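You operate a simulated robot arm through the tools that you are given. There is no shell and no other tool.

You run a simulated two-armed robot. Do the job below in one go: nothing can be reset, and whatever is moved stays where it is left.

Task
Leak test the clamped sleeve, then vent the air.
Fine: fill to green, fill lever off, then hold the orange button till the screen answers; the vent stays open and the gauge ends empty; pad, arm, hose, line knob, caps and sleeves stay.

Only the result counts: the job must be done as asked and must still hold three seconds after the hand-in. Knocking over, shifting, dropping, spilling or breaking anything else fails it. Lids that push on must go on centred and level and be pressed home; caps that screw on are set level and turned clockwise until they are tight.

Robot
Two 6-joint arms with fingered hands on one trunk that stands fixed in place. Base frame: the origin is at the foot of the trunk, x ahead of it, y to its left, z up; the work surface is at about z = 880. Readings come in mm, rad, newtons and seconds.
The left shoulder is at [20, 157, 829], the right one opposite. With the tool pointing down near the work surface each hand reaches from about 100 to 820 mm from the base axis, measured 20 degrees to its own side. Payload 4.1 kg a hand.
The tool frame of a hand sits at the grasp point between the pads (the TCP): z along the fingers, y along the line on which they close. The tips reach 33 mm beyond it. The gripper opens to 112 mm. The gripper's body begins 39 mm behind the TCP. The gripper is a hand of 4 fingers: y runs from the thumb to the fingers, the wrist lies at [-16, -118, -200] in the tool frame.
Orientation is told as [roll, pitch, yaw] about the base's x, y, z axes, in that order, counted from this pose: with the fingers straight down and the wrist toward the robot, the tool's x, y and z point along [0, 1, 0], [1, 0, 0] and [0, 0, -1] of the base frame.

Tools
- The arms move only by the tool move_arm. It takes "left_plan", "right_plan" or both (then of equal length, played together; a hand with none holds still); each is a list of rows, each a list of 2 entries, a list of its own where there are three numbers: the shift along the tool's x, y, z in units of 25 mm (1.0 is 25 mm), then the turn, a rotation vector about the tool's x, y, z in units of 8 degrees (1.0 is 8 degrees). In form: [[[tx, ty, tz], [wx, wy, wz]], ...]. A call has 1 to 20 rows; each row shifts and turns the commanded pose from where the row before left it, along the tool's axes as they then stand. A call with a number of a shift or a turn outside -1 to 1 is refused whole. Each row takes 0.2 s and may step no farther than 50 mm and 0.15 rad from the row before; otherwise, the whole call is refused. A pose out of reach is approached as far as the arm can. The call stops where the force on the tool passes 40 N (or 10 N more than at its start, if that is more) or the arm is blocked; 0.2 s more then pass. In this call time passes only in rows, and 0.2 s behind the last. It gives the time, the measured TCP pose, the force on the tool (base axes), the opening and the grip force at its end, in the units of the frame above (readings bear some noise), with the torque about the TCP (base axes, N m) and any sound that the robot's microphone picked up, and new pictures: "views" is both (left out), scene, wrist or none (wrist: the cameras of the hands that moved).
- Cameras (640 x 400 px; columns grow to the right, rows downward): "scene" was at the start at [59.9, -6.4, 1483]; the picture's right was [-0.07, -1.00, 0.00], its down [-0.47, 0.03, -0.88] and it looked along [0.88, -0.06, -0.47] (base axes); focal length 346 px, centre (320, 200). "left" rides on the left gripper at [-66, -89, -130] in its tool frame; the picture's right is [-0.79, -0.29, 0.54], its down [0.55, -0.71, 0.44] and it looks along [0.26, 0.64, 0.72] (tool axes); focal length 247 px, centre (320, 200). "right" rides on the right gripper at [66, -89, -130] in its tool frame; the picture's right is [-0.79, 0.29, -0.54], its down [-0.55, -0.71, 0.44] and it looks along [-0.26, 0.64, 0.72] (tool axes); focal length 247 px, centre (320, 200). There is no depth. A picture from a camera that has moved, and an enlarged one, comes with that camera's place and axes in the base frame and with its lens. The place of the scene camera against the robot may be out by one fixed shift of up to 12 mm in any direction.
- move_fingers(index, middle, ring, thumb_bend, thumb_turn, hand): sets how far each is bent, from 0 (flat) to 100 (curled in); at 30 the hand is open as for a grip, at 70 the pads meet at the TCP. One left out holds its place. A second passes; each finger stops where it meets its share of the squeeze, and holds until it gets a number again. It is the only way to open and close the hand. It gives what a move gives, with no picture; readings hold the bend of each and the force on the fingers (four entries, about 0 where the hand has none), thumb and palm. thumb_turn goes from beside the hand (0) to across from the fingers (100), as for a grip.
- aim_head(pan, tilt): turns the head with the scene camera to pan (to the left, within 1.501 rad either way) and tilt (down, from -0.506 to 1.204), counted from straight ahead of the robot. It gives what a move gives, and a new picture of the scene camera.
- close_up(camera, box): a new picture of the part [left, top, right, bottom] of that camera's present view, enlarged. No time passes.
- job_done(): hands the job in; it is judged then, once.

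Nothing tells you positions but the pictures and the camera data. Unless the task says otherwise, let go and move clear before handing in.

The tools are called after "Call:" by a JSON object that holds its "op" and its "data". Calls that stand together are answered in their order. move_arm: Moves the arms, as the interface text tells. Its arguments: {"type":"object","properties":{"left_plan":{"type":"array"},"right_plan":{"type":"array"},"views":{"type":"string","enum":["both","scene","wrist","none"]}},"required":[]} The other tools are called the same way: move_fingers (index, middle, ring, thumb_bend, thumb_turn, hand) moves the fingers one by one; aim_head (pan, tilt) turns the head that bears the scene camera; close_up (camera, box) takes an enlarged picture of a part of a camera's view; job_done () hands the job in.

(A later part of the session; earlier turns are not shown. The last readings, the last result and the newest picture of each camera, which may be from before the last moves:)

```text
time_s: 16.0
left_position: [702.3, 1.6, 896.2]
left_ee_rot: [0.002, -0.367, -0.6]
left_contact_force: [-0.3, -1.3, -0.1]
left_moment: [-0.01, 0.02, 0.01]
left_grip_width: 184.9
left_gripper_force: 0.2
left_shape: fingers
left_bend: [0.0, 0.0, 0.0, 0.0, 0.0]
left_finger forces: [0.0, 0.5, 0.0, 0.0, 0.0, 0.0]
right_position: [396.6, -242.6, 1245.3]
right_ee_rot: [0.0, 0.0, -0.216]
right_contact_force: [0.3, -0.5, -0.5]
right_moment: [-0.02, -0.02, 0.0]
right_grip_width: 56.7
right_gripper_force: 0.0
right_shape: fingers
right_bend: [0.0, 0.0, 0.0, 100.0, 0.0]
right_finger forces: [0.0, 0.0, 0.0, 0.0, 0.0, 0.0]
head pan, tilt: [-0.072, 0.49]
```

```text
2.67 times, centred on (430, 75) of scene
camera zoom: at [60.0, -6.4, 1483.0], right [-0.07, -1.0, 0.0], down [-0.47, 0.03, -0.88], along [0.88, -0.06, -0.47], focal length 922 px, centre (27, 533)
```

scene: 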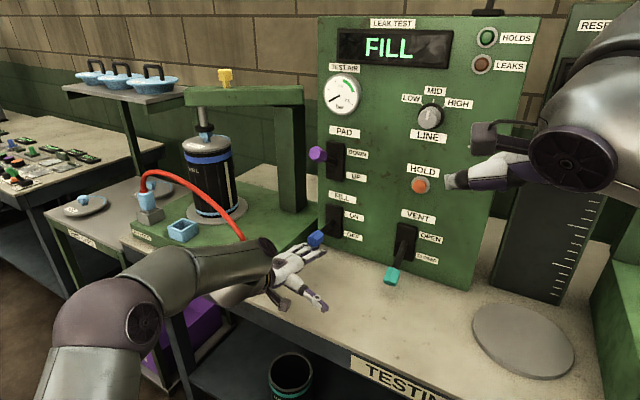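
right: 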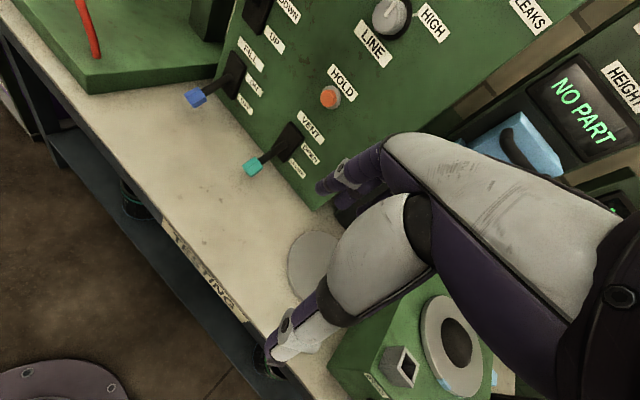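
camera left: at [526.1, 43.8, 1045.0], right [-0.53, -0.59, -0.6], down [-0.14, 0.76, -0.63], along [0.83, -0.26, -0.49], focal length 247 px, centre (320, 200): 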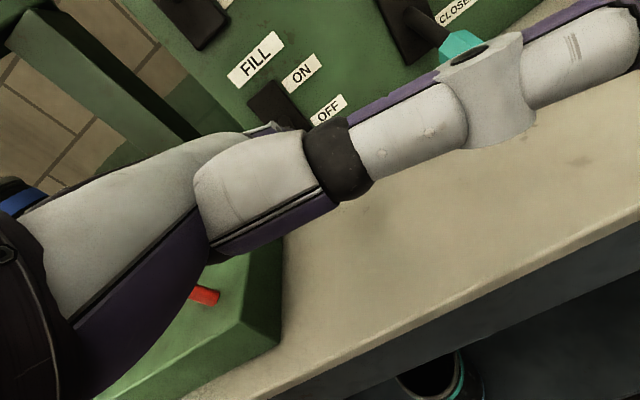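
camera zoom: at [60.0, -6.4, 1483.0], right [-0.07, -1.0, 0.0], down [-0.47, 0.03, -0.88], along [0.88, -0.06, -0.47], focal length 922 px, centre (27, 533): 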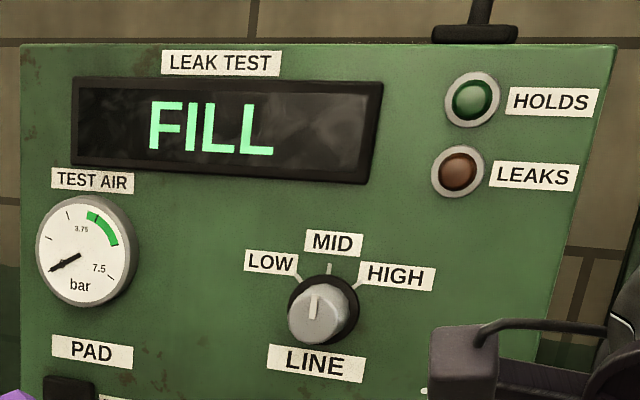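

The lever lifts easily and is now about level, with the gauge still at zero. Before switching on I'll bring the right hand, index pointing, near the HOLD button so it is ready.

Call:
{"op": "move_fingers", "data": {"hand": "right", "index": 0, "middle": 100, "ring": 100}}

Call:
{"op": "move_arm", "data": {"right_plan": [[[0, 0, 0], [0, 0, 0.655]], [[0, 0, 0], [0, 0, 0.655]], [[0, 0, 0], [-0.78, 0, 0]], [[0, 0, 0], [-0.78, 0, 0]], [[0, 0, 0], [-0.78, 0, 0]], [[0, 0, 0], [-0.78, 0, 0]], [[0.403, 0.4036, 0.969], [0, 0, 0]], [[0.403, 0.4036, 0.969], [0, 0, 0]], [[0.403, 0.4036, 0.969], [0, 0, 0]], [[0.403, 0.4036, 0.969], [0, 0, 0]], [[0.403, 0.4036, 0.969], [0, 0, 0]], [[0.403, 0.4036, 0.969], [0, 0, 0]]], "views": "both"}}

```text
time_s: 17.0
left_position: [701.6, 1.6, 894.3]
left_ee_rot: [-0.001, -0.366, -0.597]
left_contact_force: [-0.4, -0.8, 0.4]
left_moment: [0.0, -0.02, 0.0]
left_grip_width: 184.9
left_gripper_force: 0.0
left_shape: fingers
left_bend: [0.0, 0.0, 0.0, 0.0, 0.0]
left_finger forces: [0.0, 0.0, 0.0, 0.0, 0.0, 0.1]
right_position: [394.9, -243.2, 1244.5]
right_ee_rot: [0.0, -0.001, -0.218]
right_contact_force: [0.7, -0.5, -0.4]
right_moment: [0.0, -0.01, -0.01]
right_grip_width: 56.8
right_gripper_force: 0.1
right_shape: fingers
right_bend: [0.0, 100.0, 100.0, 100.0, 0.0]
right_finger forces: [0.1, 0.0, 0.1, 0.1, 0.0, 0.0]
head pan, tilt: [-0.072, 0.49]
```

```text
time_s: 19.6
left_position: [701.7, 2.4, 894.9]
left_ee_rot: [0.0, -0.366, -0.599]
left_contact_force: [-0.2, 0.0, 0.6]
left_moment: [-0.02, -0.01, -0.01]
left_grip_width: 185.0
left_gripper_force: 0.1
left_shape: fingers
left_bend: [0.0, 0.0, 0.0, 0.0, 0.0]
left_finger forces: [0.0, 0.1, 0.1, 0.0, 0.1, 0.0]
right_position: [525.6, -232.0, 1139.0]
right_ee_rot: [0.0, -0.437, -0.402]
right_contact_force: [-0.7, 0.1, 0.7]
right_moment: [0.05, 0.0, 0.01]
right_grip_width: 56.5
right_gripper_force: 0.1
right_shape: fingers
right_bend: [0.0, 100.0, 100.0, 100.0, 0.0]
right_finger forces: [0.0, 0.0, 0.1, 0.0, 0.0, 0.0]
head pan, tilt: [-0.072, 0.49]
camera right: at [426.6, -119.7, 1218.8], right [-0.28, -0.74, 0.61], down [-0.64, -0.33, -0.7], along [0.72, -0.58, -0.38], focal length 247 px, centre (320, 200)
```

scene: 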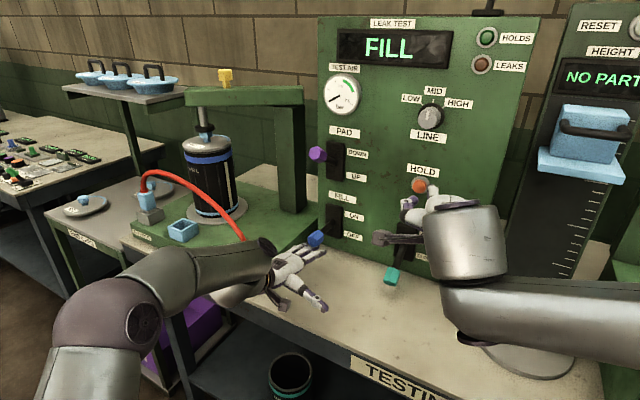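
right: 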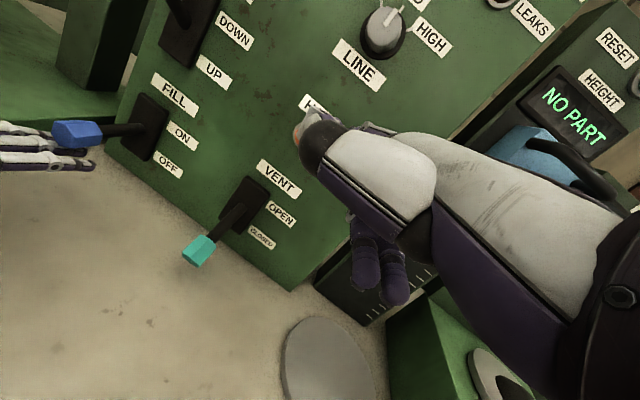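

The right hand is coming up to HOLD and its camera still sees the FILL lever. I'll take the last steps to about 50 mm short of the button.

Call:
{"op": "move_arm", "data": {"right_plan": [[[0.403, 0.4036, 0.969], [0, 0, 0]], [[0.403, 0.4036, 0.969], [0, 0, 0]], [[0.403, 0.4036, 0.969], [0, 0, 0]]], "views": "both"}}

Call:
{"op": "close_up", "data": {"camera": "scene", "box": [360, 140, 520, 260]}}

```text
time_s: 20.4
left_position: [703.0, 1.9, 895.3]
left_ee_rot: [-0.002, -0.367, -0.597]
left_contact_force: [-0.7, -0.4, -0.4]
left_moment: [-0.01, 0.01, 0.02]
left_grip_width: 184.8
left_gripper_force: 0.1
left_shape: fingers
left_bend: [0.0, 0.0, 0.0, 0.0, 0.0]
left_finger forces: [0.0, 0.0, 0.0, 0.0, 0.0, 0.0]
right_position: [592.4, -228.2, 1085.7]
right_ee_rot: [0.002, -0.437, -0.4]
right_contact_force: [0.3, -0.5, 0.1]
right_moment: [0.01, 0.01, -0.02]
right_grip_width: 56.6
right_gripper_force: 0.0
right_shape: fingers
right_bend: [0.0, 100.0, 100.0, 100.0, 0.0]
right_finger forces: [0.0, 0.0, 0.0, 0.0, 0.0, 0.0]
head pan, tilt: [-0.072, 0.49]
camera right: at [492.3, -115.4, 1166.4], right [-0.28, -0.74, 0.61], down [-0.64, -0.33, -0.7], along [0.72, -0.58, -0.38], focal length 247 px, centre (320, 200)
```

scene: 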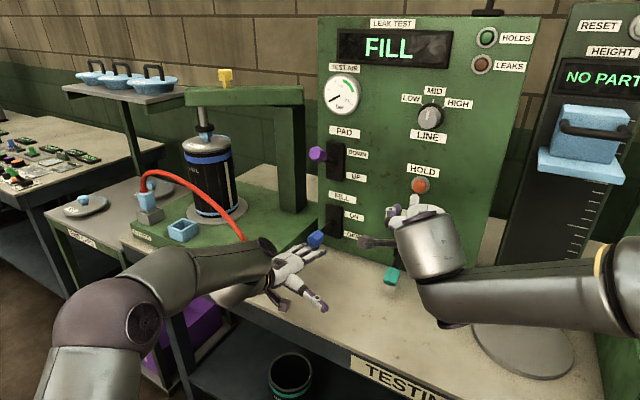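
right: 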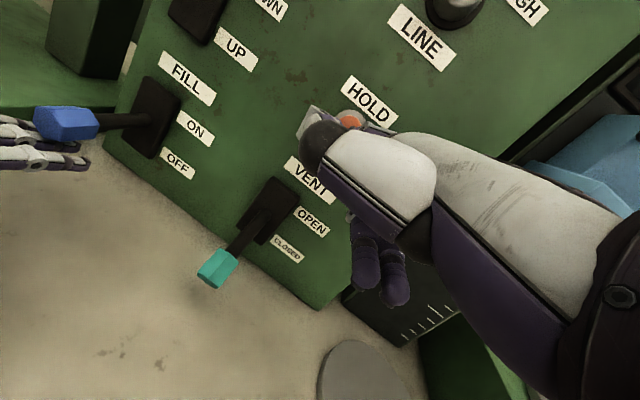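

```text
3.33 times, centred on (440, 200) of scene
camera zoom: at [59.5, -6.5, 1483.0], right [-0.07, -1.0, 0.0], down [-0.47, 0.03, -0.88], along [0.88, -0.06, -0.47], focal length 1153 px, centre (-80, 200)
```

zoom: 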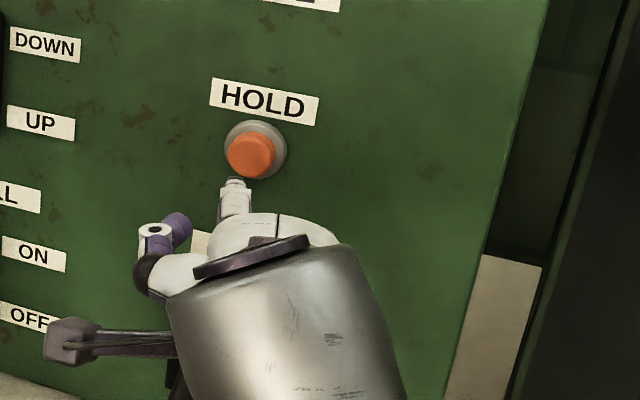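

The right index tip is about 50 mm from the button and aligned with it. Now I'll lift the FILL lever the rest of the way to ON and check the gauge.

Call:
{"op": "move_arm", "data": {"left_plan": [[[0, 0.246, -0.452], [0, 0, 0]], [[0, 0.246, -0.452], [0, 0, 0]], [[0, 0.36, -0.387], [0, 0, 0]], [[0, 0.36, -0.387], [0, 0, 0]]], "views": "scene"}}

Call:
{"op": "close_up", "data": {"camera": "right", "box": [0, 50, 220, 200]}}

Call:
{"op": "close_up", "data": {"camera": "scene", "box": [310, 0, 550, 150]}}

```text
time_s: 21.4
left_position: [713.0, -5.8, 944.6]
left_ee_rot: [-0.001, -0.365, -0.598]
left_contact_force: [-1.6, 1.9, -1.6]
left_moment: [0.01, 0.09, 0.13]
left_grip_width: 185.2
left_gripper_force: 1.9
left_shape: fingers
left_bend: [0.0, 1.0, 0.0, 0.0, 0.0]
left_finger forces: [0.0, 3.2, 0.0, 0.0, 0.0, 0.1]
right_position: [592.4, -226.7, 1086.5]
right_ee_rot: [0.0, -0.437, -0.4]
right_contact_force: [0.3, 0.2, 0.2]
right_moment: [0.01, -0.01, 0.03]
right_grip_width: 56.5
right_gripper_force: 0.1
right_shape: fingers
right_bend: [0.0, 100.0, 100.0, 100.0, 0.0]
right_finger forces: [0.1, 0.0, 0.1, 0.1, 0.0, 0.1]
head pan, tilt: [-0.072, 0.49]
```

scene: 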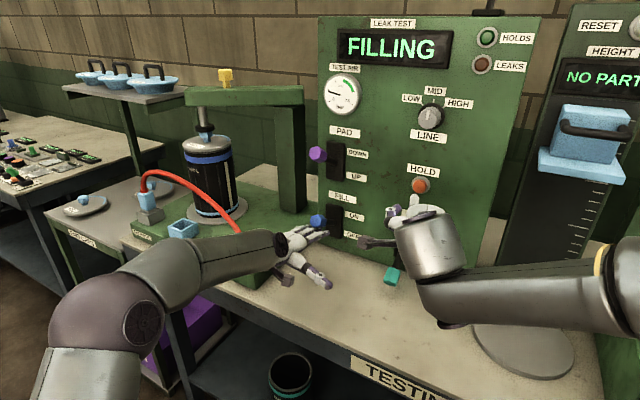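

```text
2.67 times, centred on (110, 125) of right
camera zoom: at [492.3, -114.9, 1166.2], right [-0.28, -0.74, 0.61], down [-0.64, -0.33, -0.69], along [0.72, -0.58, -0.38], focal length 659 px, centre (880, 400)
```

zoom: 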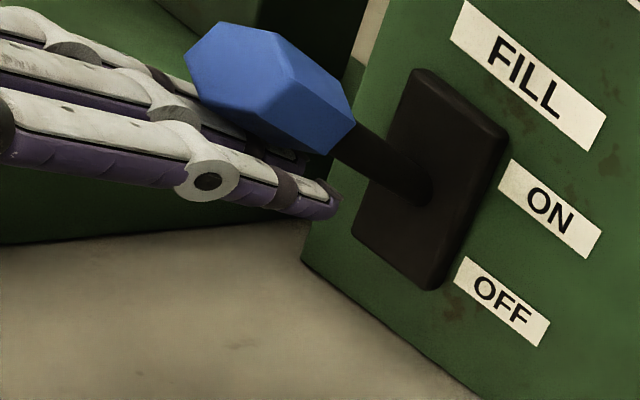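

```text
2.67 times, centred on (430, 75) of scene
camera zoom: at [60.0, -6.3, 1483.0], right [-0.07, -1.0, 0.0], down [-0.47, 0.03, -0.88], along [0.88, -0.06, -0.47], focal length 922 px, centre (27, 533)
```

zoom: 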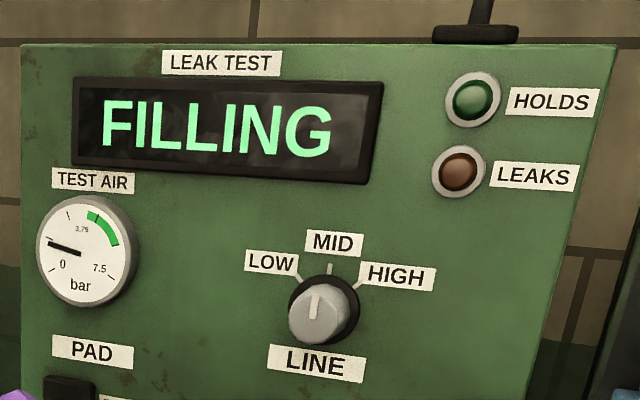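

The screen reads FILLING and the gauge is near 1.2 bar. I'll swing the left hand out and around to above the knob now, ready to push it down.

Call:
{"op": "move_arm", "data": {"left_plan": [[[0, -0.9336, -0.3584], [0, 0, 0]], [[0, -0.9336, -0.3584], [0, 0, 0]], [[0, -0.161, -0.919], [0, 0, 0]], [[0, 0.3584, -0.9336], [0, 0, 0]], [[0, 0.3584, -0.9336], [0, 0, 0]], [[0, 0.816, -0.115], [0, 0, 0]], [[0, 0.9336, 0.3584], [0, 0, 0]]], "views": "scene"}}

Call:
{"op": "close_up", "data": {"camera": "right", "box": [0, 0, 220, 150]}}

Call:
{"op": "close_up", "data": {"camera": "scene", "box": [310, 0, 550, 150]}}

```text
time_s: 23.0
left_position: [697.4, 6.5, 1025.1]
left_ee_rot: [0.0, -0.366, -0.598]
left_contact_force: [-0.1, -0.1, 0.1]
left_moment: [0.01, 0.0, 0.0]
left_grip_width: 185.2
left_gripper_force: 0.1
left_shape: fingers
left_bend: [0.0, 0.0, 0.0, 0.0, 0.0]
left_finger forces: [0.0, 0.0, 0.1, 0.1, 0.0, 0.0]
right_position: [590.0, -226.8, 1086.7]
right_ee_rot: [-0.001, -0.436, -0.401]
right_contact_force: [0.1, 0.6, 0.6]
right_moment: [-0.03, 0.03, -0.02]
right_grip_width: 56.6
right_gripper_force: 0.1
right_shape: fingers
right_bend: [0.0, 100.0, 100.0, 100.0, 0.0]
right_finger forces: [0.1, 0.0, 0.1, 0.0, 0.0, 0.0]
head pan, tilt: [-0.072, 0.49]
```

scene: 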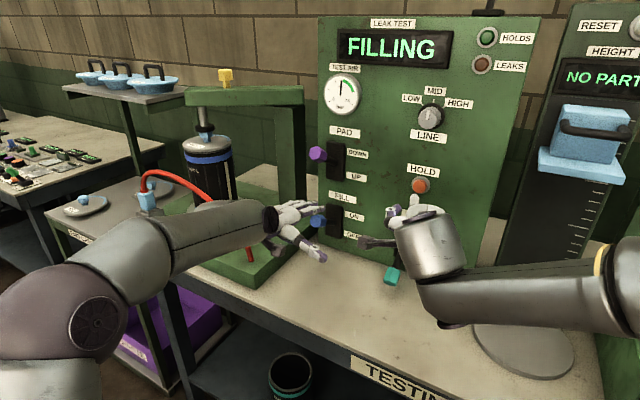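

```text
2.67 times, centred on (110, 75) of right
camera zoom: at [492.1, -114.9, 1166.3], right [-0.28, -0.74, 0.61], down [-0.64, -0.33, -0.69], along [0.72, -0.58, -0.38], focal length 659 px, centre (880, 533)
```

zoom: 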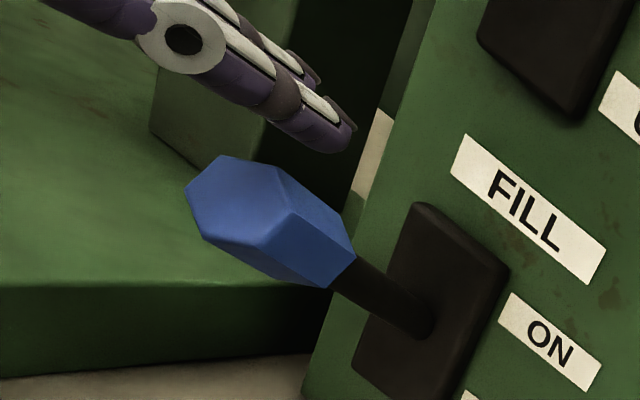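

```text
2.67 times, centred on (430, 75) of scene
camera zoom: at [59.7, -6.2, 1483.0], right [-0.07, -1.0, 0.0], down [-0.47, 0.03, -0.88], along [0.88, -0.06, -0.47], focal length 922 px, centre (27, 533)
```

zoom: 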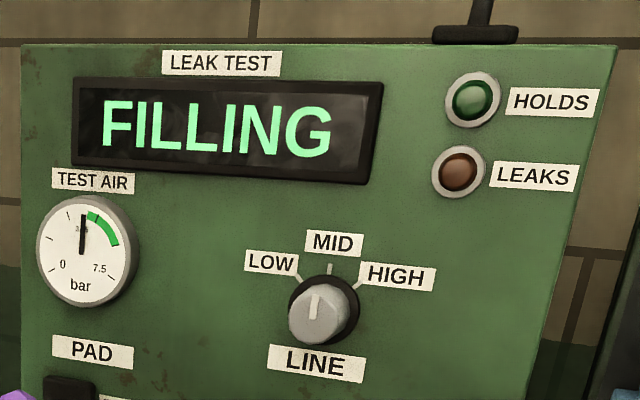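

The gauge reads about 3.5 bar, rising about 1.5 bar/s and nearly at green, and the left fingers are above the knob. I'll push straight down now to switch fill OFF.

Call:
{"op": "move_arm", "data": {"left_plan": [[[0, -0.3584, 0.9336], [0, 0, 0]], [[0, -0.3584, 0.9336], [0, 0, 0]], [[0, -0.3584, 0.9336], [0, 0, 0]], [[0, -0.3584, 0.9336], [0, 0, 0]]], "views": "scene"}}

Call:
{"op": "close_up", "data": {"camera": "right", "box": [0, 50, 220, 200]}}

Call:
{"op": "close_up", "data": {"camera": "scene", "box": [310, 0, 550, 150]}}

```text
time_s: 24.0
left_position: [696.8, 4.7, 925.8]
left_ee_rot: [-0.002, -0.366, -0.599]
left_contact_force: [0.1, -0.5, 0.4]
left_moment: [0.01, -0.01, 0.0]
left_grip_width: 185.0
left_gripper_force: 0.1
left_shape: fingers
left_bend: [0.0, 0.0, 0.0, 0.0, 0.0]
left_finger forces: [0.0, 0.1, 0.0, 0.1, 0.0, 0.1]
right_position: [590.3, -226.2, 1086.5]
right_ee_rot: [-0.001, -0.436, -0.4]
right_contact_force: [0.0, -0.3, 0.8]
right_moment: [0.0, -0.02, -0.05]
right_grip_width: 56.6
right_gripper_force: 0.1
right_shape: fingers
right_bend: [0.0, 100.0, 100.0, 100.0, 0.0]
right_finger forces: [0.1, 0.0, 0.1, 0.0, 0.1, 0.0]
head pan, tilt: [-0.072, 0.49]
```

scene: 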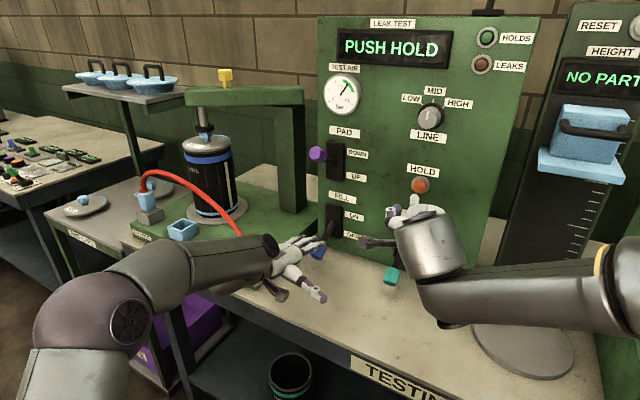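

```text
2.67 times, centred on (110, 125) of right
camera zoom: at [492.2, -115.2, 1166.3], right [-0.28, -0.74, 0.61], down [-0.64, -0.33, -0.69], along [0.72, -0.58, -0.38], focal length 659 px, centre (880, 400)
```

zoom: 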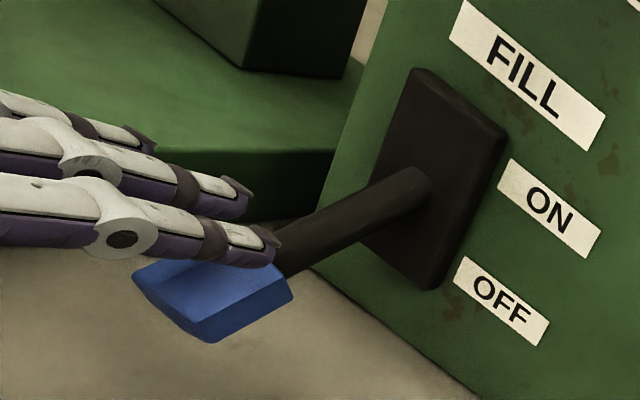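

```text
2.67 times, centred on (430, 75) of scene
camera zoom: at [59.7, -6.4, 1483.0], right [-0.07, -1.0, 0.0], down [-0.47, 0.03, -0.88], along [0.88, -0.06, -0.47], focal length 922 px, centre (27, 533)
```

zoom: 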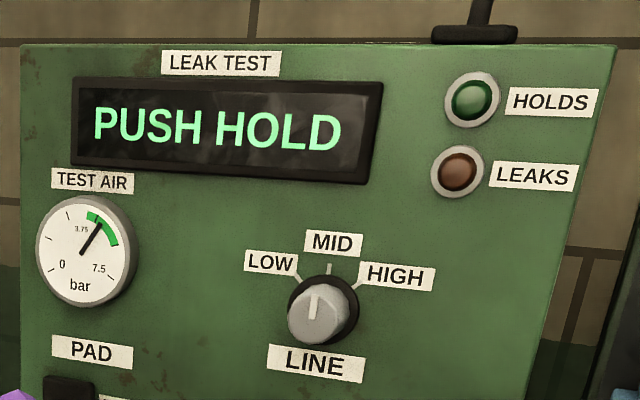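

The screen reads PUSH HOLD, the gauge sits in the green and the fill lever is at OFF. Next I'll move the right index tip in toward the orange button.

Call:
{"op": "move_arm", "data": {"right_plan": [[[-0.158, 0.711, 0.331], [0, 0, 0]], [[-0.158, 0.711, 0.331], [0, 0, 0]]], "views": "wrist"}}

Call:
{"op": "close_up", "data": {"camera": "scene", "box": [380, 150, 460, 210]}}

Call:
{"op": "close_up", "data": {"camera": "left", "box": [320, 0, 640, 200]}}

```text
time_s: 24.6
left_position: [696.5, 5.2, 925.5]
left_ee_rot: [0.0, -0.368, -0.598]
left_contact_force: [0.0, -0.6, 0.6]
left_moment: [0.0, 0.04, 0.01]
left_grip_width: 184.9
left_gripper_force: 0.0
left_shape: fingers
left_bend: [0.0, 0.0, 0.0, 0.0, 0.0]
left_finger forces: [0.1, 0.0, 0.1, 0.1, 0.1, 0.0]
right_position: [623.9, -250.3, 1087.4]
right_ee_rot: [-0.001, -0.438, -0.398]
right_contact_force: [-0.8, -0.6, -0.3]
right_moment: [-0.02, -0.01, -0.01]
right_grip_width: 56.6
right_gripper_force: 0.1
right_shape: fingers
right_bend: [0.0, 100.0, 100.0, 100.0, 0.0]
right_finger forces: [0.0, 0.0, 0.1, 0.0, 0.0, 0.1]
head pan, tilt: [-0.072, 0.49]
camera right: at [525.1, -137.2, 1165.9], right [-0.28, -0.74, 0.61], down [-0.64, -0.33, -0.69], along [0.72, -0.58, -0.38], focal length 247 px, centre (320, 200)
```

right: 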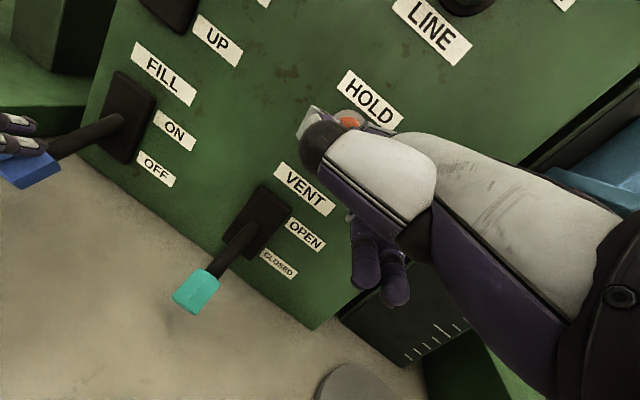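

```text
6.67 times, centred on (420, 180) of scene
camera zoom: at [59.7, -6.3, 1483.0], right [-0.07, -1.0, 0.0], down [-0.47, 0.03, -0.88], along [0.88, -0.06, -0.47], focal length 2306 px, centre (-347, 333)
```

zoom: 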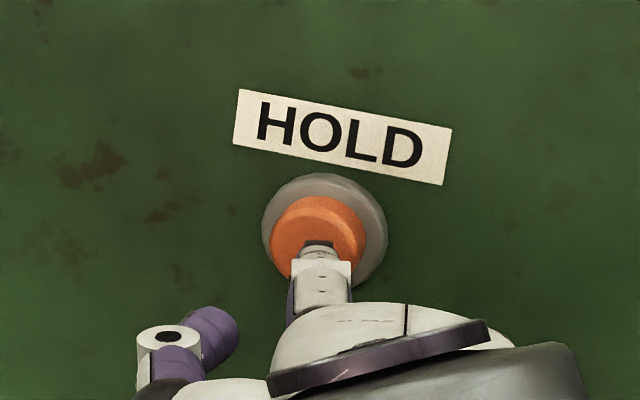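

```text
2.00 times, centred on (480, 100) of left
camera zoom: at [551.8, 23.5, 1015.4], right [-0.51, -0.61, -0.6], down [-0.11, 0.74, -0.66], along [0.85, -0.27, -0.44], focal length 494 px, centre (0, 400)
```

zoom: 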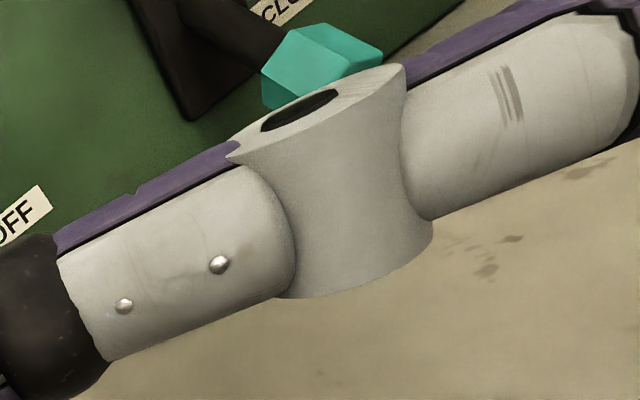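

The fingertip is centred on the button, about 10 mm away by my estimate. I'll press in small steps and watch the force and screen.

Call:
{"op": "move_arm", "data": {"right_plan": [[[-0.04, 0.178, 0.083], [0, 0, 0]], [[-0.04, 0.178, 0.083], [0, 0, 0]]], "views": "scene"}}

Call:
{"op": "close_up", "data": {"camera": "scene", "box": [380, 150, 460, 210]}}

```text
time_s: 25.2
left_position: [697.1, 5.6, 925.3]
left_ee_rot: [0.001, -0.367, -0.599]
left_contact_force: [-0.7, 0.5, 0.5]
left_moment: [-0.04, 0.02, 0.01]
left_grip_width: 185.1
left_gripper_force: 0.0
left_shape: fingers
left_bend: [0.0, 0.0, 0.0, 0.0, 0.0]
left_finger forces: [0.0, 0.0, 0.0, 0.1, 0.1, 0.0]
right_position: [632.3, -253.9, 1085.8]
right_ee_rot: [-0.001, -0.435, -0.397]
right_contact_force: [-1.7, 0.3, 1.0]
right_moment: [-0.06, -0.12, 0.06]
right_grip_width: 56.8
right_gripper_force: 0.9
right_shape: fingers
right_bend: [0.0, 100.0, 100.0, 100.0, 0.0]
right_finger forces: [1.8, 0.0, 0.1, 0.1, 0.0, 0.1]
head pan, tilt: [-0.072, 0.49]
heard: click
```

scene: 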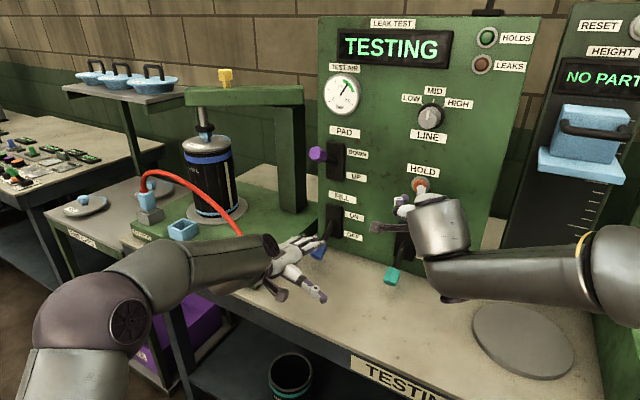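

```text
6.67 times, centred on (420, 180) of scene
camera zoom: at [59.8, -6.4, 1483.0], right [-0.07, -1.0, 0.0], down [-0.47, 0.03, -0.88], along [0.88, -0.06, -0.47], focal length 2306 px, centre (-347, 333)
```

zoom: 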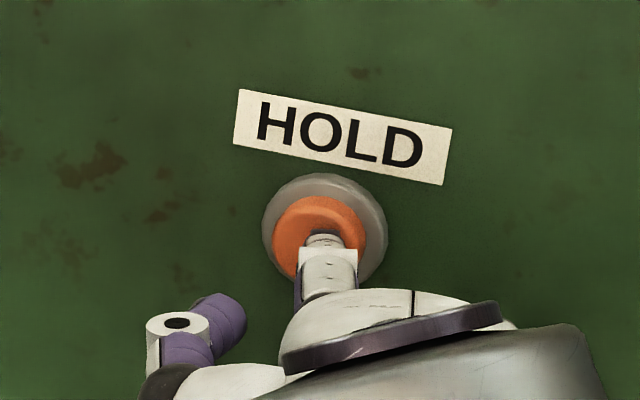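

The button clicked and the screen reads TESTING. I'll press a hair further for margin and hold still.

Call:
{"op": "move_arm", "data": {"right_plan": [[[-0.012, 0.053, 0.025], [0, 0, 0]], [[0, 0, 0], [0, 0, 0]], [[0, 0, 0], [0, 0, 0]], [[0, 0, 0], [0, 0, 0]], [[0, 0, 0], [0, 0, 0]], [[0, 0, 0], [0, 0, 0]], [[0, 0, 0], [0, 0, 0]], [[0, 0, 0], [0, 0, 0]], [[0, 0, 0], [0, 0, 0]], [[0, 0, 0], [0, 0, 0]]], "views": "scene"}}

```text
time_s: 27.4
left_position: [696.8, 4.7, 926.0]
left_ee_rot: [-0.001, -0.366, -0.598]
left_contact_force: [-0.6, -0.3, 0.6]
left_moment: [0.02, -0.03, -0.02]
left_grip_width: 185.1
left_gripper_force: 0.0
left_shape: fingers
left_bend: [0.0, 0.0, 0.0, 0.0, 0.0]
left_finger forces: [0.0, 0.0, 0.1, 0.1, 0.0, 0.1]
right_position: [633.1, -255.1, 1085.1]
right_ee_rot: [0.0, -0.436, -0.4]
right_contact_force: [-4.0, 4.3, 0.3]
right_moment: [-0.27, -0.31, 0.34]
right_grip_width: 56.6
right_gripper_force: 3.2
right_shape: fingers
right_bend: [0.0, 100.0, 100.0, 100.0, 0.0]
right_finger forces: [5.9, 0.0, 0.1, 0.1, 0.0, 0.0]
head pan, tilt: [-0.072, 0.49]
```

scene: 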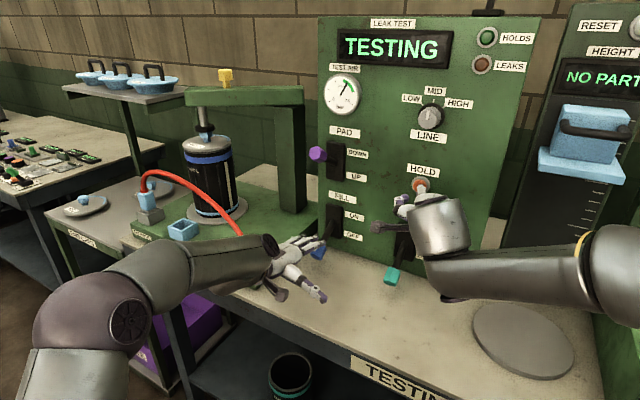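

Still TESTING with steady pressure on the button and the gauge. I'll keep holding.

Call:
{"op": "move_arm", "data": {"right_plan": [[[0, 0, 0], [0, 0, 0]], [[0, 0, 0], [0, 0, 0]], [[0, 0, 0], [0, 0, 0]], [[0, 0, 0], [0, 0, 0]], [[0, 0, 0], [0, 0, 0]], [[0, 0, 0], [0, 0, 0]], [[0, 0, 0], [0, 0, 0]], [[0, 0, 0], [0, 0, 0]], [[0, 0, 0], [0, 0, 0]], [[0, 0, 0], [0, 0, 0]]], "views": "scene"}}

```text
time_s: 29.6
left_position: [697.1, 5.5, 925.2]
left_ee_rot: [0.0, -0.367, -0.598]
left_contact_force: [0.4, 0.0, 1.5]
left_moment: [-0.01, -0.01, -0.01]
left_grip_width: 185.1
left_gripper_force: 0.0
left_shape: fingers
left_bend: [0.0, 0.0, 0.0, 0.0, 0.0]
left_finger forces: [0.0, 0.1, 0.0, 0.0, 0.1, 0.0]
right_position: [633.3, -255.9, 1086.4]
right_ee_rot: [0.0, -0.437, -0.399]
right_contact_force: [-4.1, 4.2, 1.3]
right_moment: [-0.29, -0.28, 0.36]
right_grip_width: 56.4
right_gripper_force: 3.1
right_shape: fingers
right_bend: [0.0, 100.0, 100.0, 100.0, 0.0]
right_finger forces: [6.0, 0.0, 0.0, 0.1, 0.0, 0.0]
head pan, tilt: [-0.072, 0.49]
```

scene: 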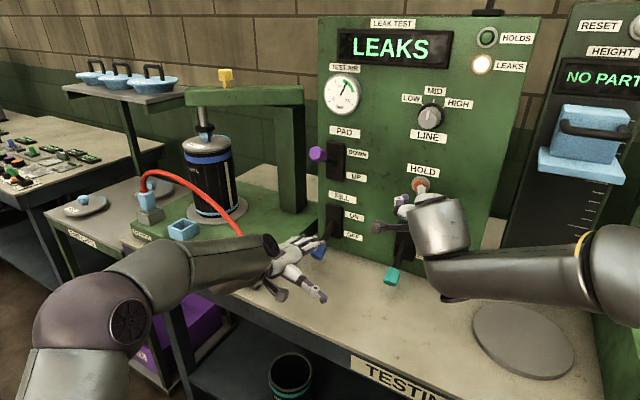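

The screen now answers LEAKS, so the test is complete. I'll release the button and retreat the right hand up and back, while the left hand lifts off the FILL knob and backs out.

Call:
{"op": "move_arm", "data": {"right_plan": [[[0.198, -0.888, -0.414], [0, 0, 0]], [[0.198, -0.888, -0.414], [0, 0, 0]], [[-0.857, -0.194, -0.809], [0, 0, 0]], [[-0.857, -0.194, -0.809], [0, 0, 0]], [[-0.857, -0.194, -0.809], [0, 0, 0]], [[-0.857, -0.194, -0.809], [0, 0, 0]], [[-0.857, -0.194, -0.809], [0, 0, 0]], [[-0.857, -0.194, -0.809], [0, 0, 0]], [[-0.857, -0.194, -0.809], [0, 0, 0]]], "left_plan": [[[0, 0.3584, -0.9336], [0, 0, 0]], [[0, -0.9336, -0.3584], [0, 0, 0]], [[0, -0.9336, -0.3584], [0, 0, 0]], [[0, -0.9336, -0.3584], [0, 0, 0]], [[0, 0, 0], [0, 0, 0]], [[0, 0, 0], [0, 0, 0]], [[0, 0, 0], [0, 0, 0]], [[0, 0, 0], [0, 0, 0]], [[0, 0, 0], [0, 0, 0]]], "views": "both"}}

```text
time_s: 31.6
left_position: [634.9, 47.2, 949.8]
left_ee_rot: [0.0, -0.366, -0.599]
left_contact_force: [0.8, -0.7, 0.2]
left_moment: [-0.05, 0.0, -0.03]
left_grip_width: 184.9
left_gripper_force: 0.1
left_shape: fingers
left_bend: [0.0, 0.0, 0.0, 0.0, 0.0]
left_finger forces: [0.1, 0.0, 0.1, 0.1, 0.0, 0.0]
right_position: [451.5, -330.1, 1200.0]
right_ee_rot: [0.0, -0.434, -0.398]
right_contact_force: [0.4, -0.9, -0.1]
right_moment: [-0.05, 0.02, -0.02]
right_grip_width: 56.7
right_gripper_force: 0.1
right_shape: fingers
right_bend: [0.0, 100.0, 100.0, 100.0, 0.0]
right_finger forces: [0.1, 0.1, 0.0, 0.1, 0.0, 0.0]
head pan, tilt: [-0.072, 0.49]
camera right: at [352.4, -217.1, 1279.4], right [-0.28, -0.74, 0.61], down [-0.64, -0.33, -0.69], along [0.72, -0.58, -0.38], focal length 247 px, centre (320, 200)
camera left: at [489.8, 65.7, 1040.3], right [-0.51, -0.61, -0.6], down [-0.11, 0.74, -0.66], along [0.85, -0.27, -0.44], focal length 247 px, centre (320, 200)
```

scene: 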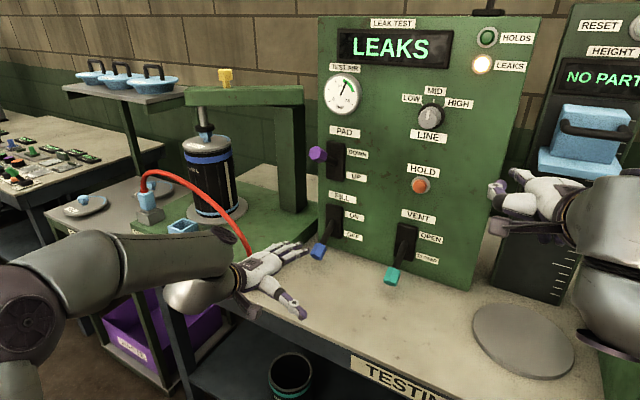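
right: 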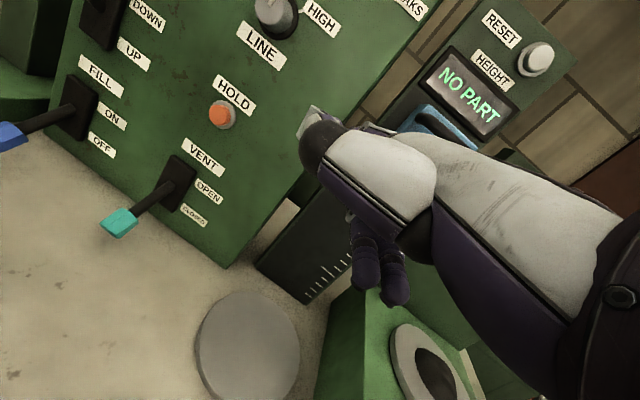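
left: 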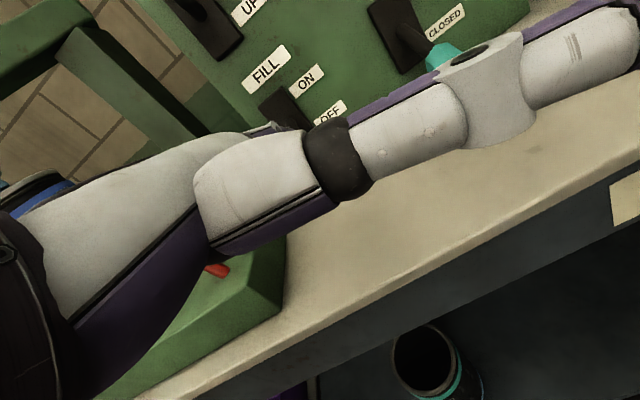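

VENT is confirmed near (682,-223,930), 198 mm to the right of FILL and at the same height. I'll shift the left hand sideways in front of it, well clear of the knob.

Call:
{"op": "move_arm", "data": {"left_plan": [[[-0.9925, 0, 0], [0, 0, 0]], [[-0.9925, 0, 0], [0, 0, 0]], [[-0.9925, 0, 0], [0, 0, 0]], [[-0.9925, 0, 0], [0, 0, 0]], [[-0.9925, 0, 0], [0, 0, 0]], [[-0.9925, 0, 0], [0, 0, 0]], [[-0.9925, 0, 0], [0, 0, 0]], [[-0.9925, 0, 0], [0, 0, 0]]], "views": "scene"}}

Call:
{"op": "close_up", "data": {"camera": "right", "box": [0, 100, 300, 300]}}

```text
time_s: 33.4
left_position: [524.0, -114.5, 950.6]
left_ee_rot: [-0.001, -0.367, -0.596]
left_contact_force: [0.4, -0.1, -0.1]
left_moment: [0.01, 0.0, -0.02]
left_grip_width: 185.0
left_gripper_force: 0.1
left_shape: fingers
left_bend: [0.0, 0.0, 0.0, 0.0, 0.0]
left_finger forces: [0.0, 0.0, 0.0, 0.0, 0.0, 0.1]
right_position: [451.7, -328.8, 1199.5]
right_ee_rot: [0.0, -0.437, -0.4]
right_contact_force: [-0.1, -0.4, -0.2]
right_moment: [-0.02, 0.04, 0.0]
right_grip_width: 56.7
right_gripper_force: 0.0
right_shape: fingers
right_bend: [0.0, 100.0, 100.0, 100.0, 0.0]
right_finger forces: [0.0, 0.0, 0.0, 0.0, 0.0, 0.0]
head pan, tilt: [-0.072, 0.49]
```

scene: 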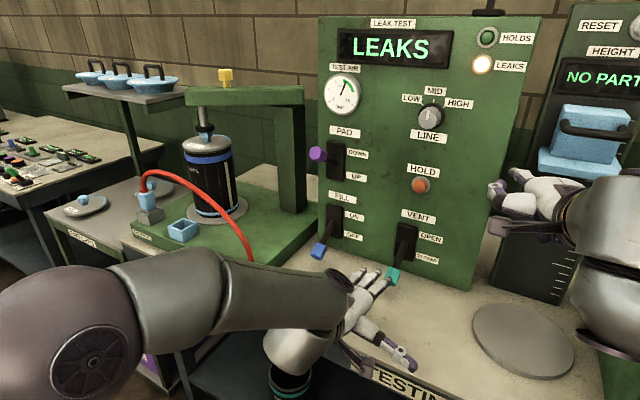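

```text
2.00 times, centred on (150, 200) of right
camera zoom: at [352.6, -216.9, 1279.5], right [-0.28, -0.74, 0.61], down [-0.64, -0.33, -0.69], along [0.72, -0.58, -0.38], focal length 494 px, centre (660, 200)
```

zoom: 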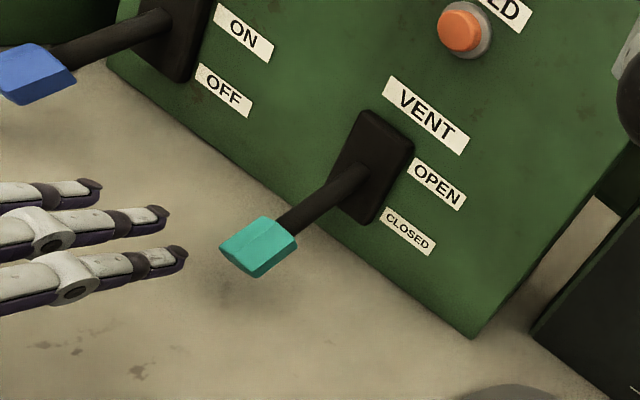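

The fingers are aligned in front of the VENT knob. I'll lower to the same height as before, just above the table.

Call:
{"op": "move_arm", "data": {"left_plan": [[[0, -0.344, 0.896], [0, 0, 0]], [[0, -0.344, 0.896], [0, 0, 0]], [[0, -0.344, 0.896], [0, 0, 0]], [[0, -0.344, 0.896], [0, 0, 0]], [[0, -0.115, 0.3], [0, 0, 0]]], "views": "scene"}}

Call:
{"op": "close_up", "data": {"camera": "right", "box": [0, 150, 240, 310]}}

```text
time_s: 34.6
left_position: [523.9, -116.9, 846.6]
left_ee_rot: [-0.002, -0.366, -0.599]
left_contact_force: [-0.6, 0.8, -0.5]
left_moment: [0.0, 0.04, 0.03]
left_grip_width: 185.1
left_gripper_force: 0.1
left_shape: fingers
left_bend: [0.0, 0.0, 0.0, 0.0, 0.0]
left_finger forces: [0.1, 0.0, 0.0, 0.1, 0.0, 0.1]
right_position: [451.9, -329.5, 1199.3]
right_ee_rot: [-0.001, -0.437, -0.4]
right_contact_force: [0.2, -0.2, -0.5]
right_moment: [-0.01, 0.02, 0.0]
right_grip_width: 56.8
right_gripper_force: 0.1
right_shape: fingers
right_bend: [0.0, 100.0, 100.0, 100.0, 0.0]
right_finger forces: [0.1, 0.1, 0.0, 0.1, 0.1, 0.0]
head pan, tilt: [-0.072, 0.49]
```

scene: 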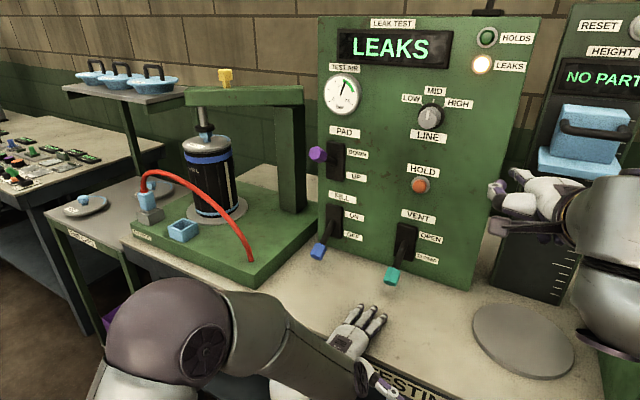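

```text
2.50 times, centred on (120, 230) of right
camera zoom: at [352.4, -217.1, 1279.5], right [-0.28, -0.74, 0.61], down [-0.64, -0.33, -0.69], along [0.72, -0.58, -0.38], focal length 617 px, centre (820, 125)
```

zoom: 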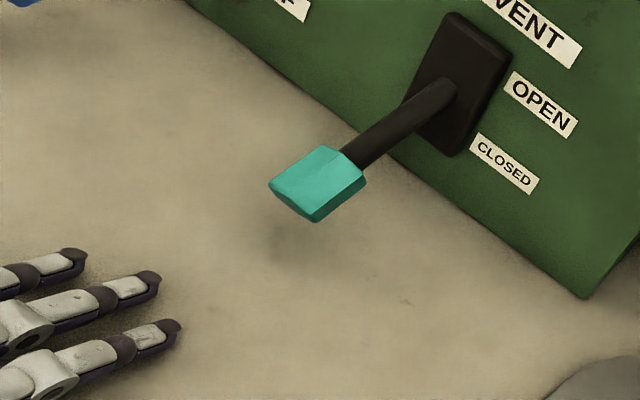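

The fingertips are low and clear of the VENT knob. I'll slide forward about 80 mm first.

Call:
{"op": "move_arm", "data": {"left_plan": [[[0, 0.7469, 0.2867], [0, 0, 0]], [[0, 0.7469, 0.2867], [0, 0, 0]], [[0, 0.7469, 0.2867], [0, 0, 0]], [[0, 0.7469, 0.2867], [0, 0, 0]]], "views": "scene"}}

Call:
{"op": "close_up", "data": {"camera": "right", "box": [0, 150, 240, 310]}}

Call:
{"op": "close_up", "data": {"camera": "scene", "box": [340, 240, 460, 330]}}

```text
time_s: 35.6
left_position: [590.3, -162.3, 847.5]
left_ee_rot: [0.0, -0.366, -0.599]
left_contact_force: [0.4, -0.8, -0.9]
left_moment: [-0.04, 0.01, 0.0]
left_grip_width: 185.4
left_gripper_force: 0.1
left_shape: fingers
left_bend: [0.0, 0.0, 0.0, 0.0, 0.0]
left_finger forces: [0.0, 0.1, 0.0, 0.1, 0.0, 0.0]
right_position: [451.7, -330.0, 1199.0]
right_ee_rot: [0.0, -0.435, -0.4]
right_contact_force: [-0.3, -0.6, -0.7]
right_moment: [0.0, 0.04, 0.0]
right_grip_width: 56.5
right_gripper_force: 0.0
right_shape: fingers
right_bend: [0.0, 100.0, 100.0, 100.0, 0.0]
right_finger forces: [0.1, 0.0, 0.0, 0.0, 0.0, 0.1]
head pan, tilt: [-0.072, 0.49]
```

scene: 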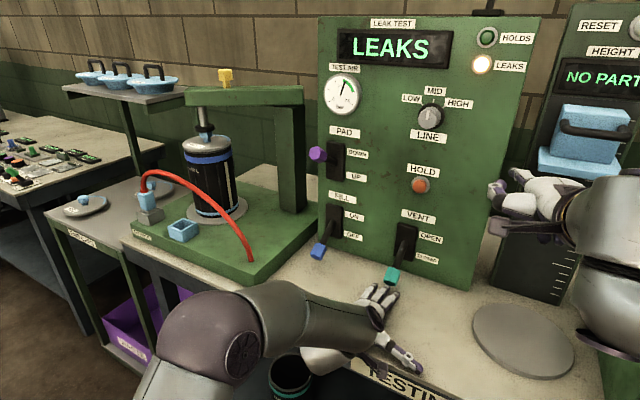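

```text
2.50 times, centred on (120, 230) of right
camera zoom: at [352.3, -217.0, 1279.5], right [-0.28, -0.74, 0.61], down [-0.64, -0.33, -0.69], along [0.72, -0.58, -0.38], focal length 617 px, centre (820, 125)
```

zoom: 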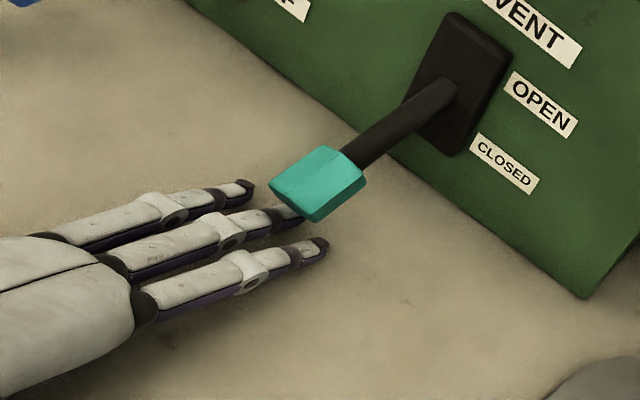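

```text
4.44 times, centred on (400, 285) of scene
camera zoom: at [59.8, -6.3, 1483.0], right [-0.07, -1.0, 0.0], down [-0.47, 0.03, -0.88], along [0.88, -0.06, -0.47], focal length 1537 px, centre (-36, -178)
```

zoom: 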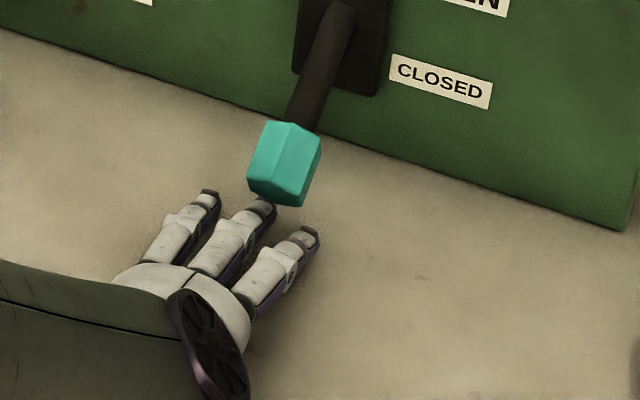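

The middle finger is lined up under the VENT knob, just as it was with FILL. I'll go 16 mm further in and lift the lever along its arc to OPEN.

Call:
{"op": "move_arm", "data": {"left_plan": [[[0, 0.299, 0.115], [0, 0, 0]], [[0, 0.299, 0.115], [0, 0, 0]], [[0, -0.014, -0.517], [0, 0, 0]], [[0, -0.014, -0.517], [0, 0, 0]], [[0, 0.12, -0.502], [0, 0, 0]], [[0, 0.12, -0.502], [0, 0, 0]]], "views": "scene"}}

Call:
{"op": "close_up", "data": {"camera": "right", "box": [0, 130, 240, 290]}}

```text
time_s: 37.0
left_position: [591.6, -162.0, 896.9]
left_ee_rot: [-0.001, -0.367, -0.599]
left_contact_force: [0.2, 0.3, -0.8]
left_moment: [0.0, 0.08, 0.05]
left_grip_width: 185.0
left_gripper_force: 0.4
left_shape: fingers
left_bend: [0.0, 0.0, 0.0, 0.0, 0.0]
left_finger forces: [0.0, 0.6, 0.1, 0.0, 0.0, 0.1]
right_position: [451.7, -329.4, 1199.3]
right_ee_rot: [0.001, -0.437, -0.399]
right_contact_force: [0.5, -1.5, 0.1]
right_moment: [-0.01, 0.01, 0.03]
right_grip_width: 56.4
right_gripper_force: 0.0
right_shape: fingers
right_bend: [0.0, 100.0, 100.0, 100.0, 0.0]
right_finger forces: [0.0, 0.1, 0.0, 0.0, 0.0, 0.1]
head pan, tilt: [-0.072, 0.49]
```

scene: 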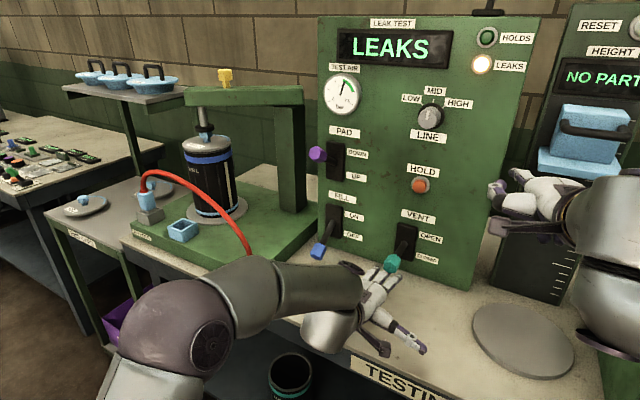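

```text
2.50 times, centred on (120, 210) of right
camera zoom: at [352.5, -217.2, 1279.4], right [-0.28, -0.74, 0.61], down [-0.64, -0.33, -0.69], along [0.72, -0.58, -0.38], focal length 617 px, centre (820, 175)
```

zoom: 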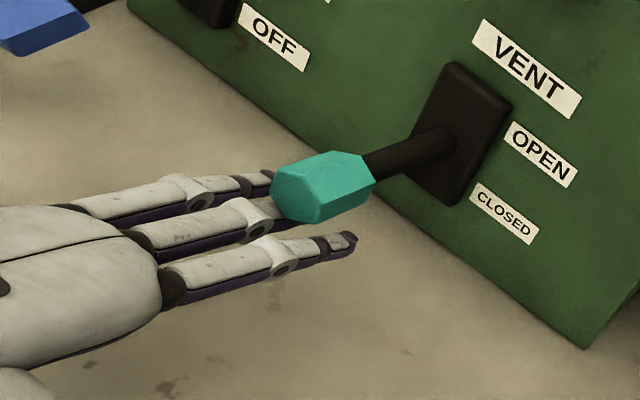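

The VENT lever is about level and rising smoothly. I'll continue up to the OPEN stop.

Call:
{"op": "move_arm", "data": {"left_plan": [[[0, 0.246, -0.452], [0, 0, 0]], [[0, 0.246, -0.452], [0, 0, 0]], [[0, 0.36, -0.387], [0, 0, 0]], [[0, 0.36, -0.387], [0, 0, 0]]], "views": "scene"}}

Call:
{"op": "close_up", "data": {"camera": "right", "box": [0, 130, 240, 290]}}

Call:
{"op": "close_up", "data": {"camera": "scene", "box": [310, 0, 550, 150]}}

```text
time_s: 38.0
left_position: [603.2, -169.3, 945.6]
left_ee_rot: [-0.002, -0.366, -0.597]
left_contact_force: [-1.7, 1.4, -1.9]
left_moment: [0.0, 0.08, 0.12]
left_grip_width: 185.2
left_gripper_force: 1.3
left_shape: fingers
left_bend: [0.0, 1.0, 0.0, 0.0, 0.0]
left_finger forces: [0.0, 3.0, 0.0, 0.1, 0.0, 0.0]
right_position: [451.1, -330.9, 1199.4]
right_ee_rot: [-0.002, -0.435, -0.4]
right_contact_force: [-0.4, -0.6, 0.0]
right_moment: [0.0, 0.01, 0.04]
right_grip_width: 56.6
right_gripper_force: 0.0
right_shape: fingers
right_bend: [0.0, 100.0, 100.0, 100.0, 0.0]
right_finger forces: [0.1, 0.0, 0.1, 0.0, 0.0, 0.0]
head pan, tilt: [-0.072, 0.49]
```

scene: 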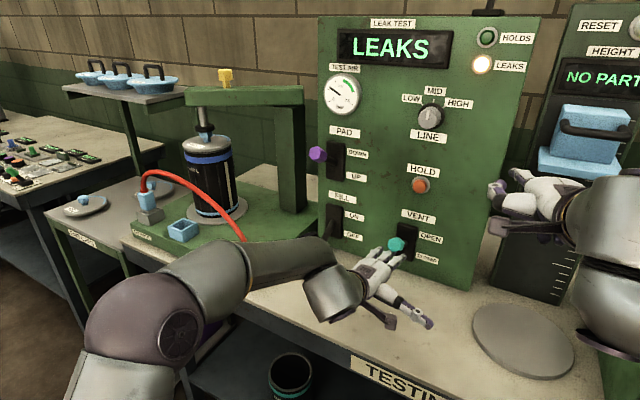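

```text
2.50 times, centred on (120, 210) of right
camera zoom: at [352.5, -217.0, 1279.5], right [-0.28, -0.74, 0.61], down [-0.64, -0.33, -0.69], along [0.72, -0.58, -0.38], focal length 617 px, centre (820, 175)
```

zoom: 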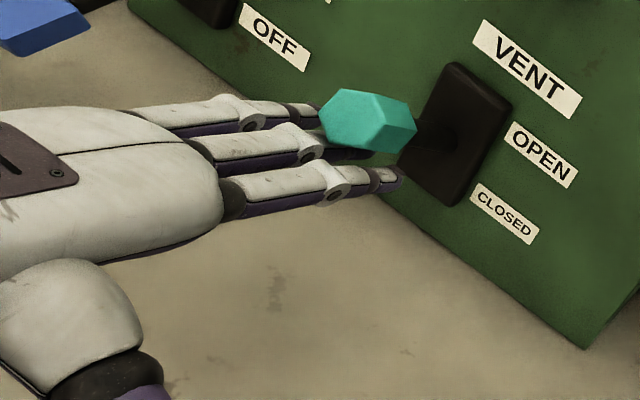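

```text
2.67 times, centred on (430, 75) of scene
camera zoom: at [59.9, -6.4, 1483.0], right [-0.07, -1.0, 0.0], down [-0.47, 0.03, -0.88], along [0.88, -0.06, -0.47], focal length 922 px, centre (27, 533)
```

zoom: 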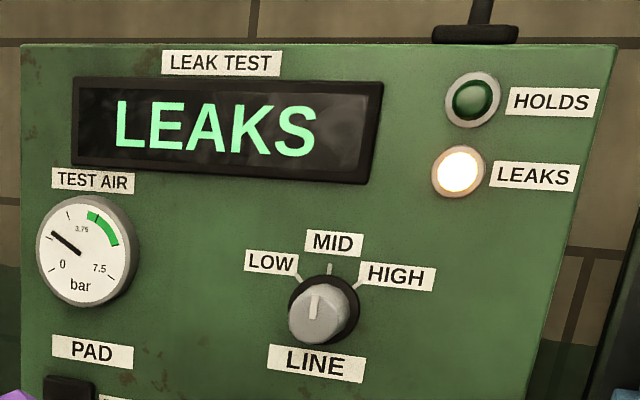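

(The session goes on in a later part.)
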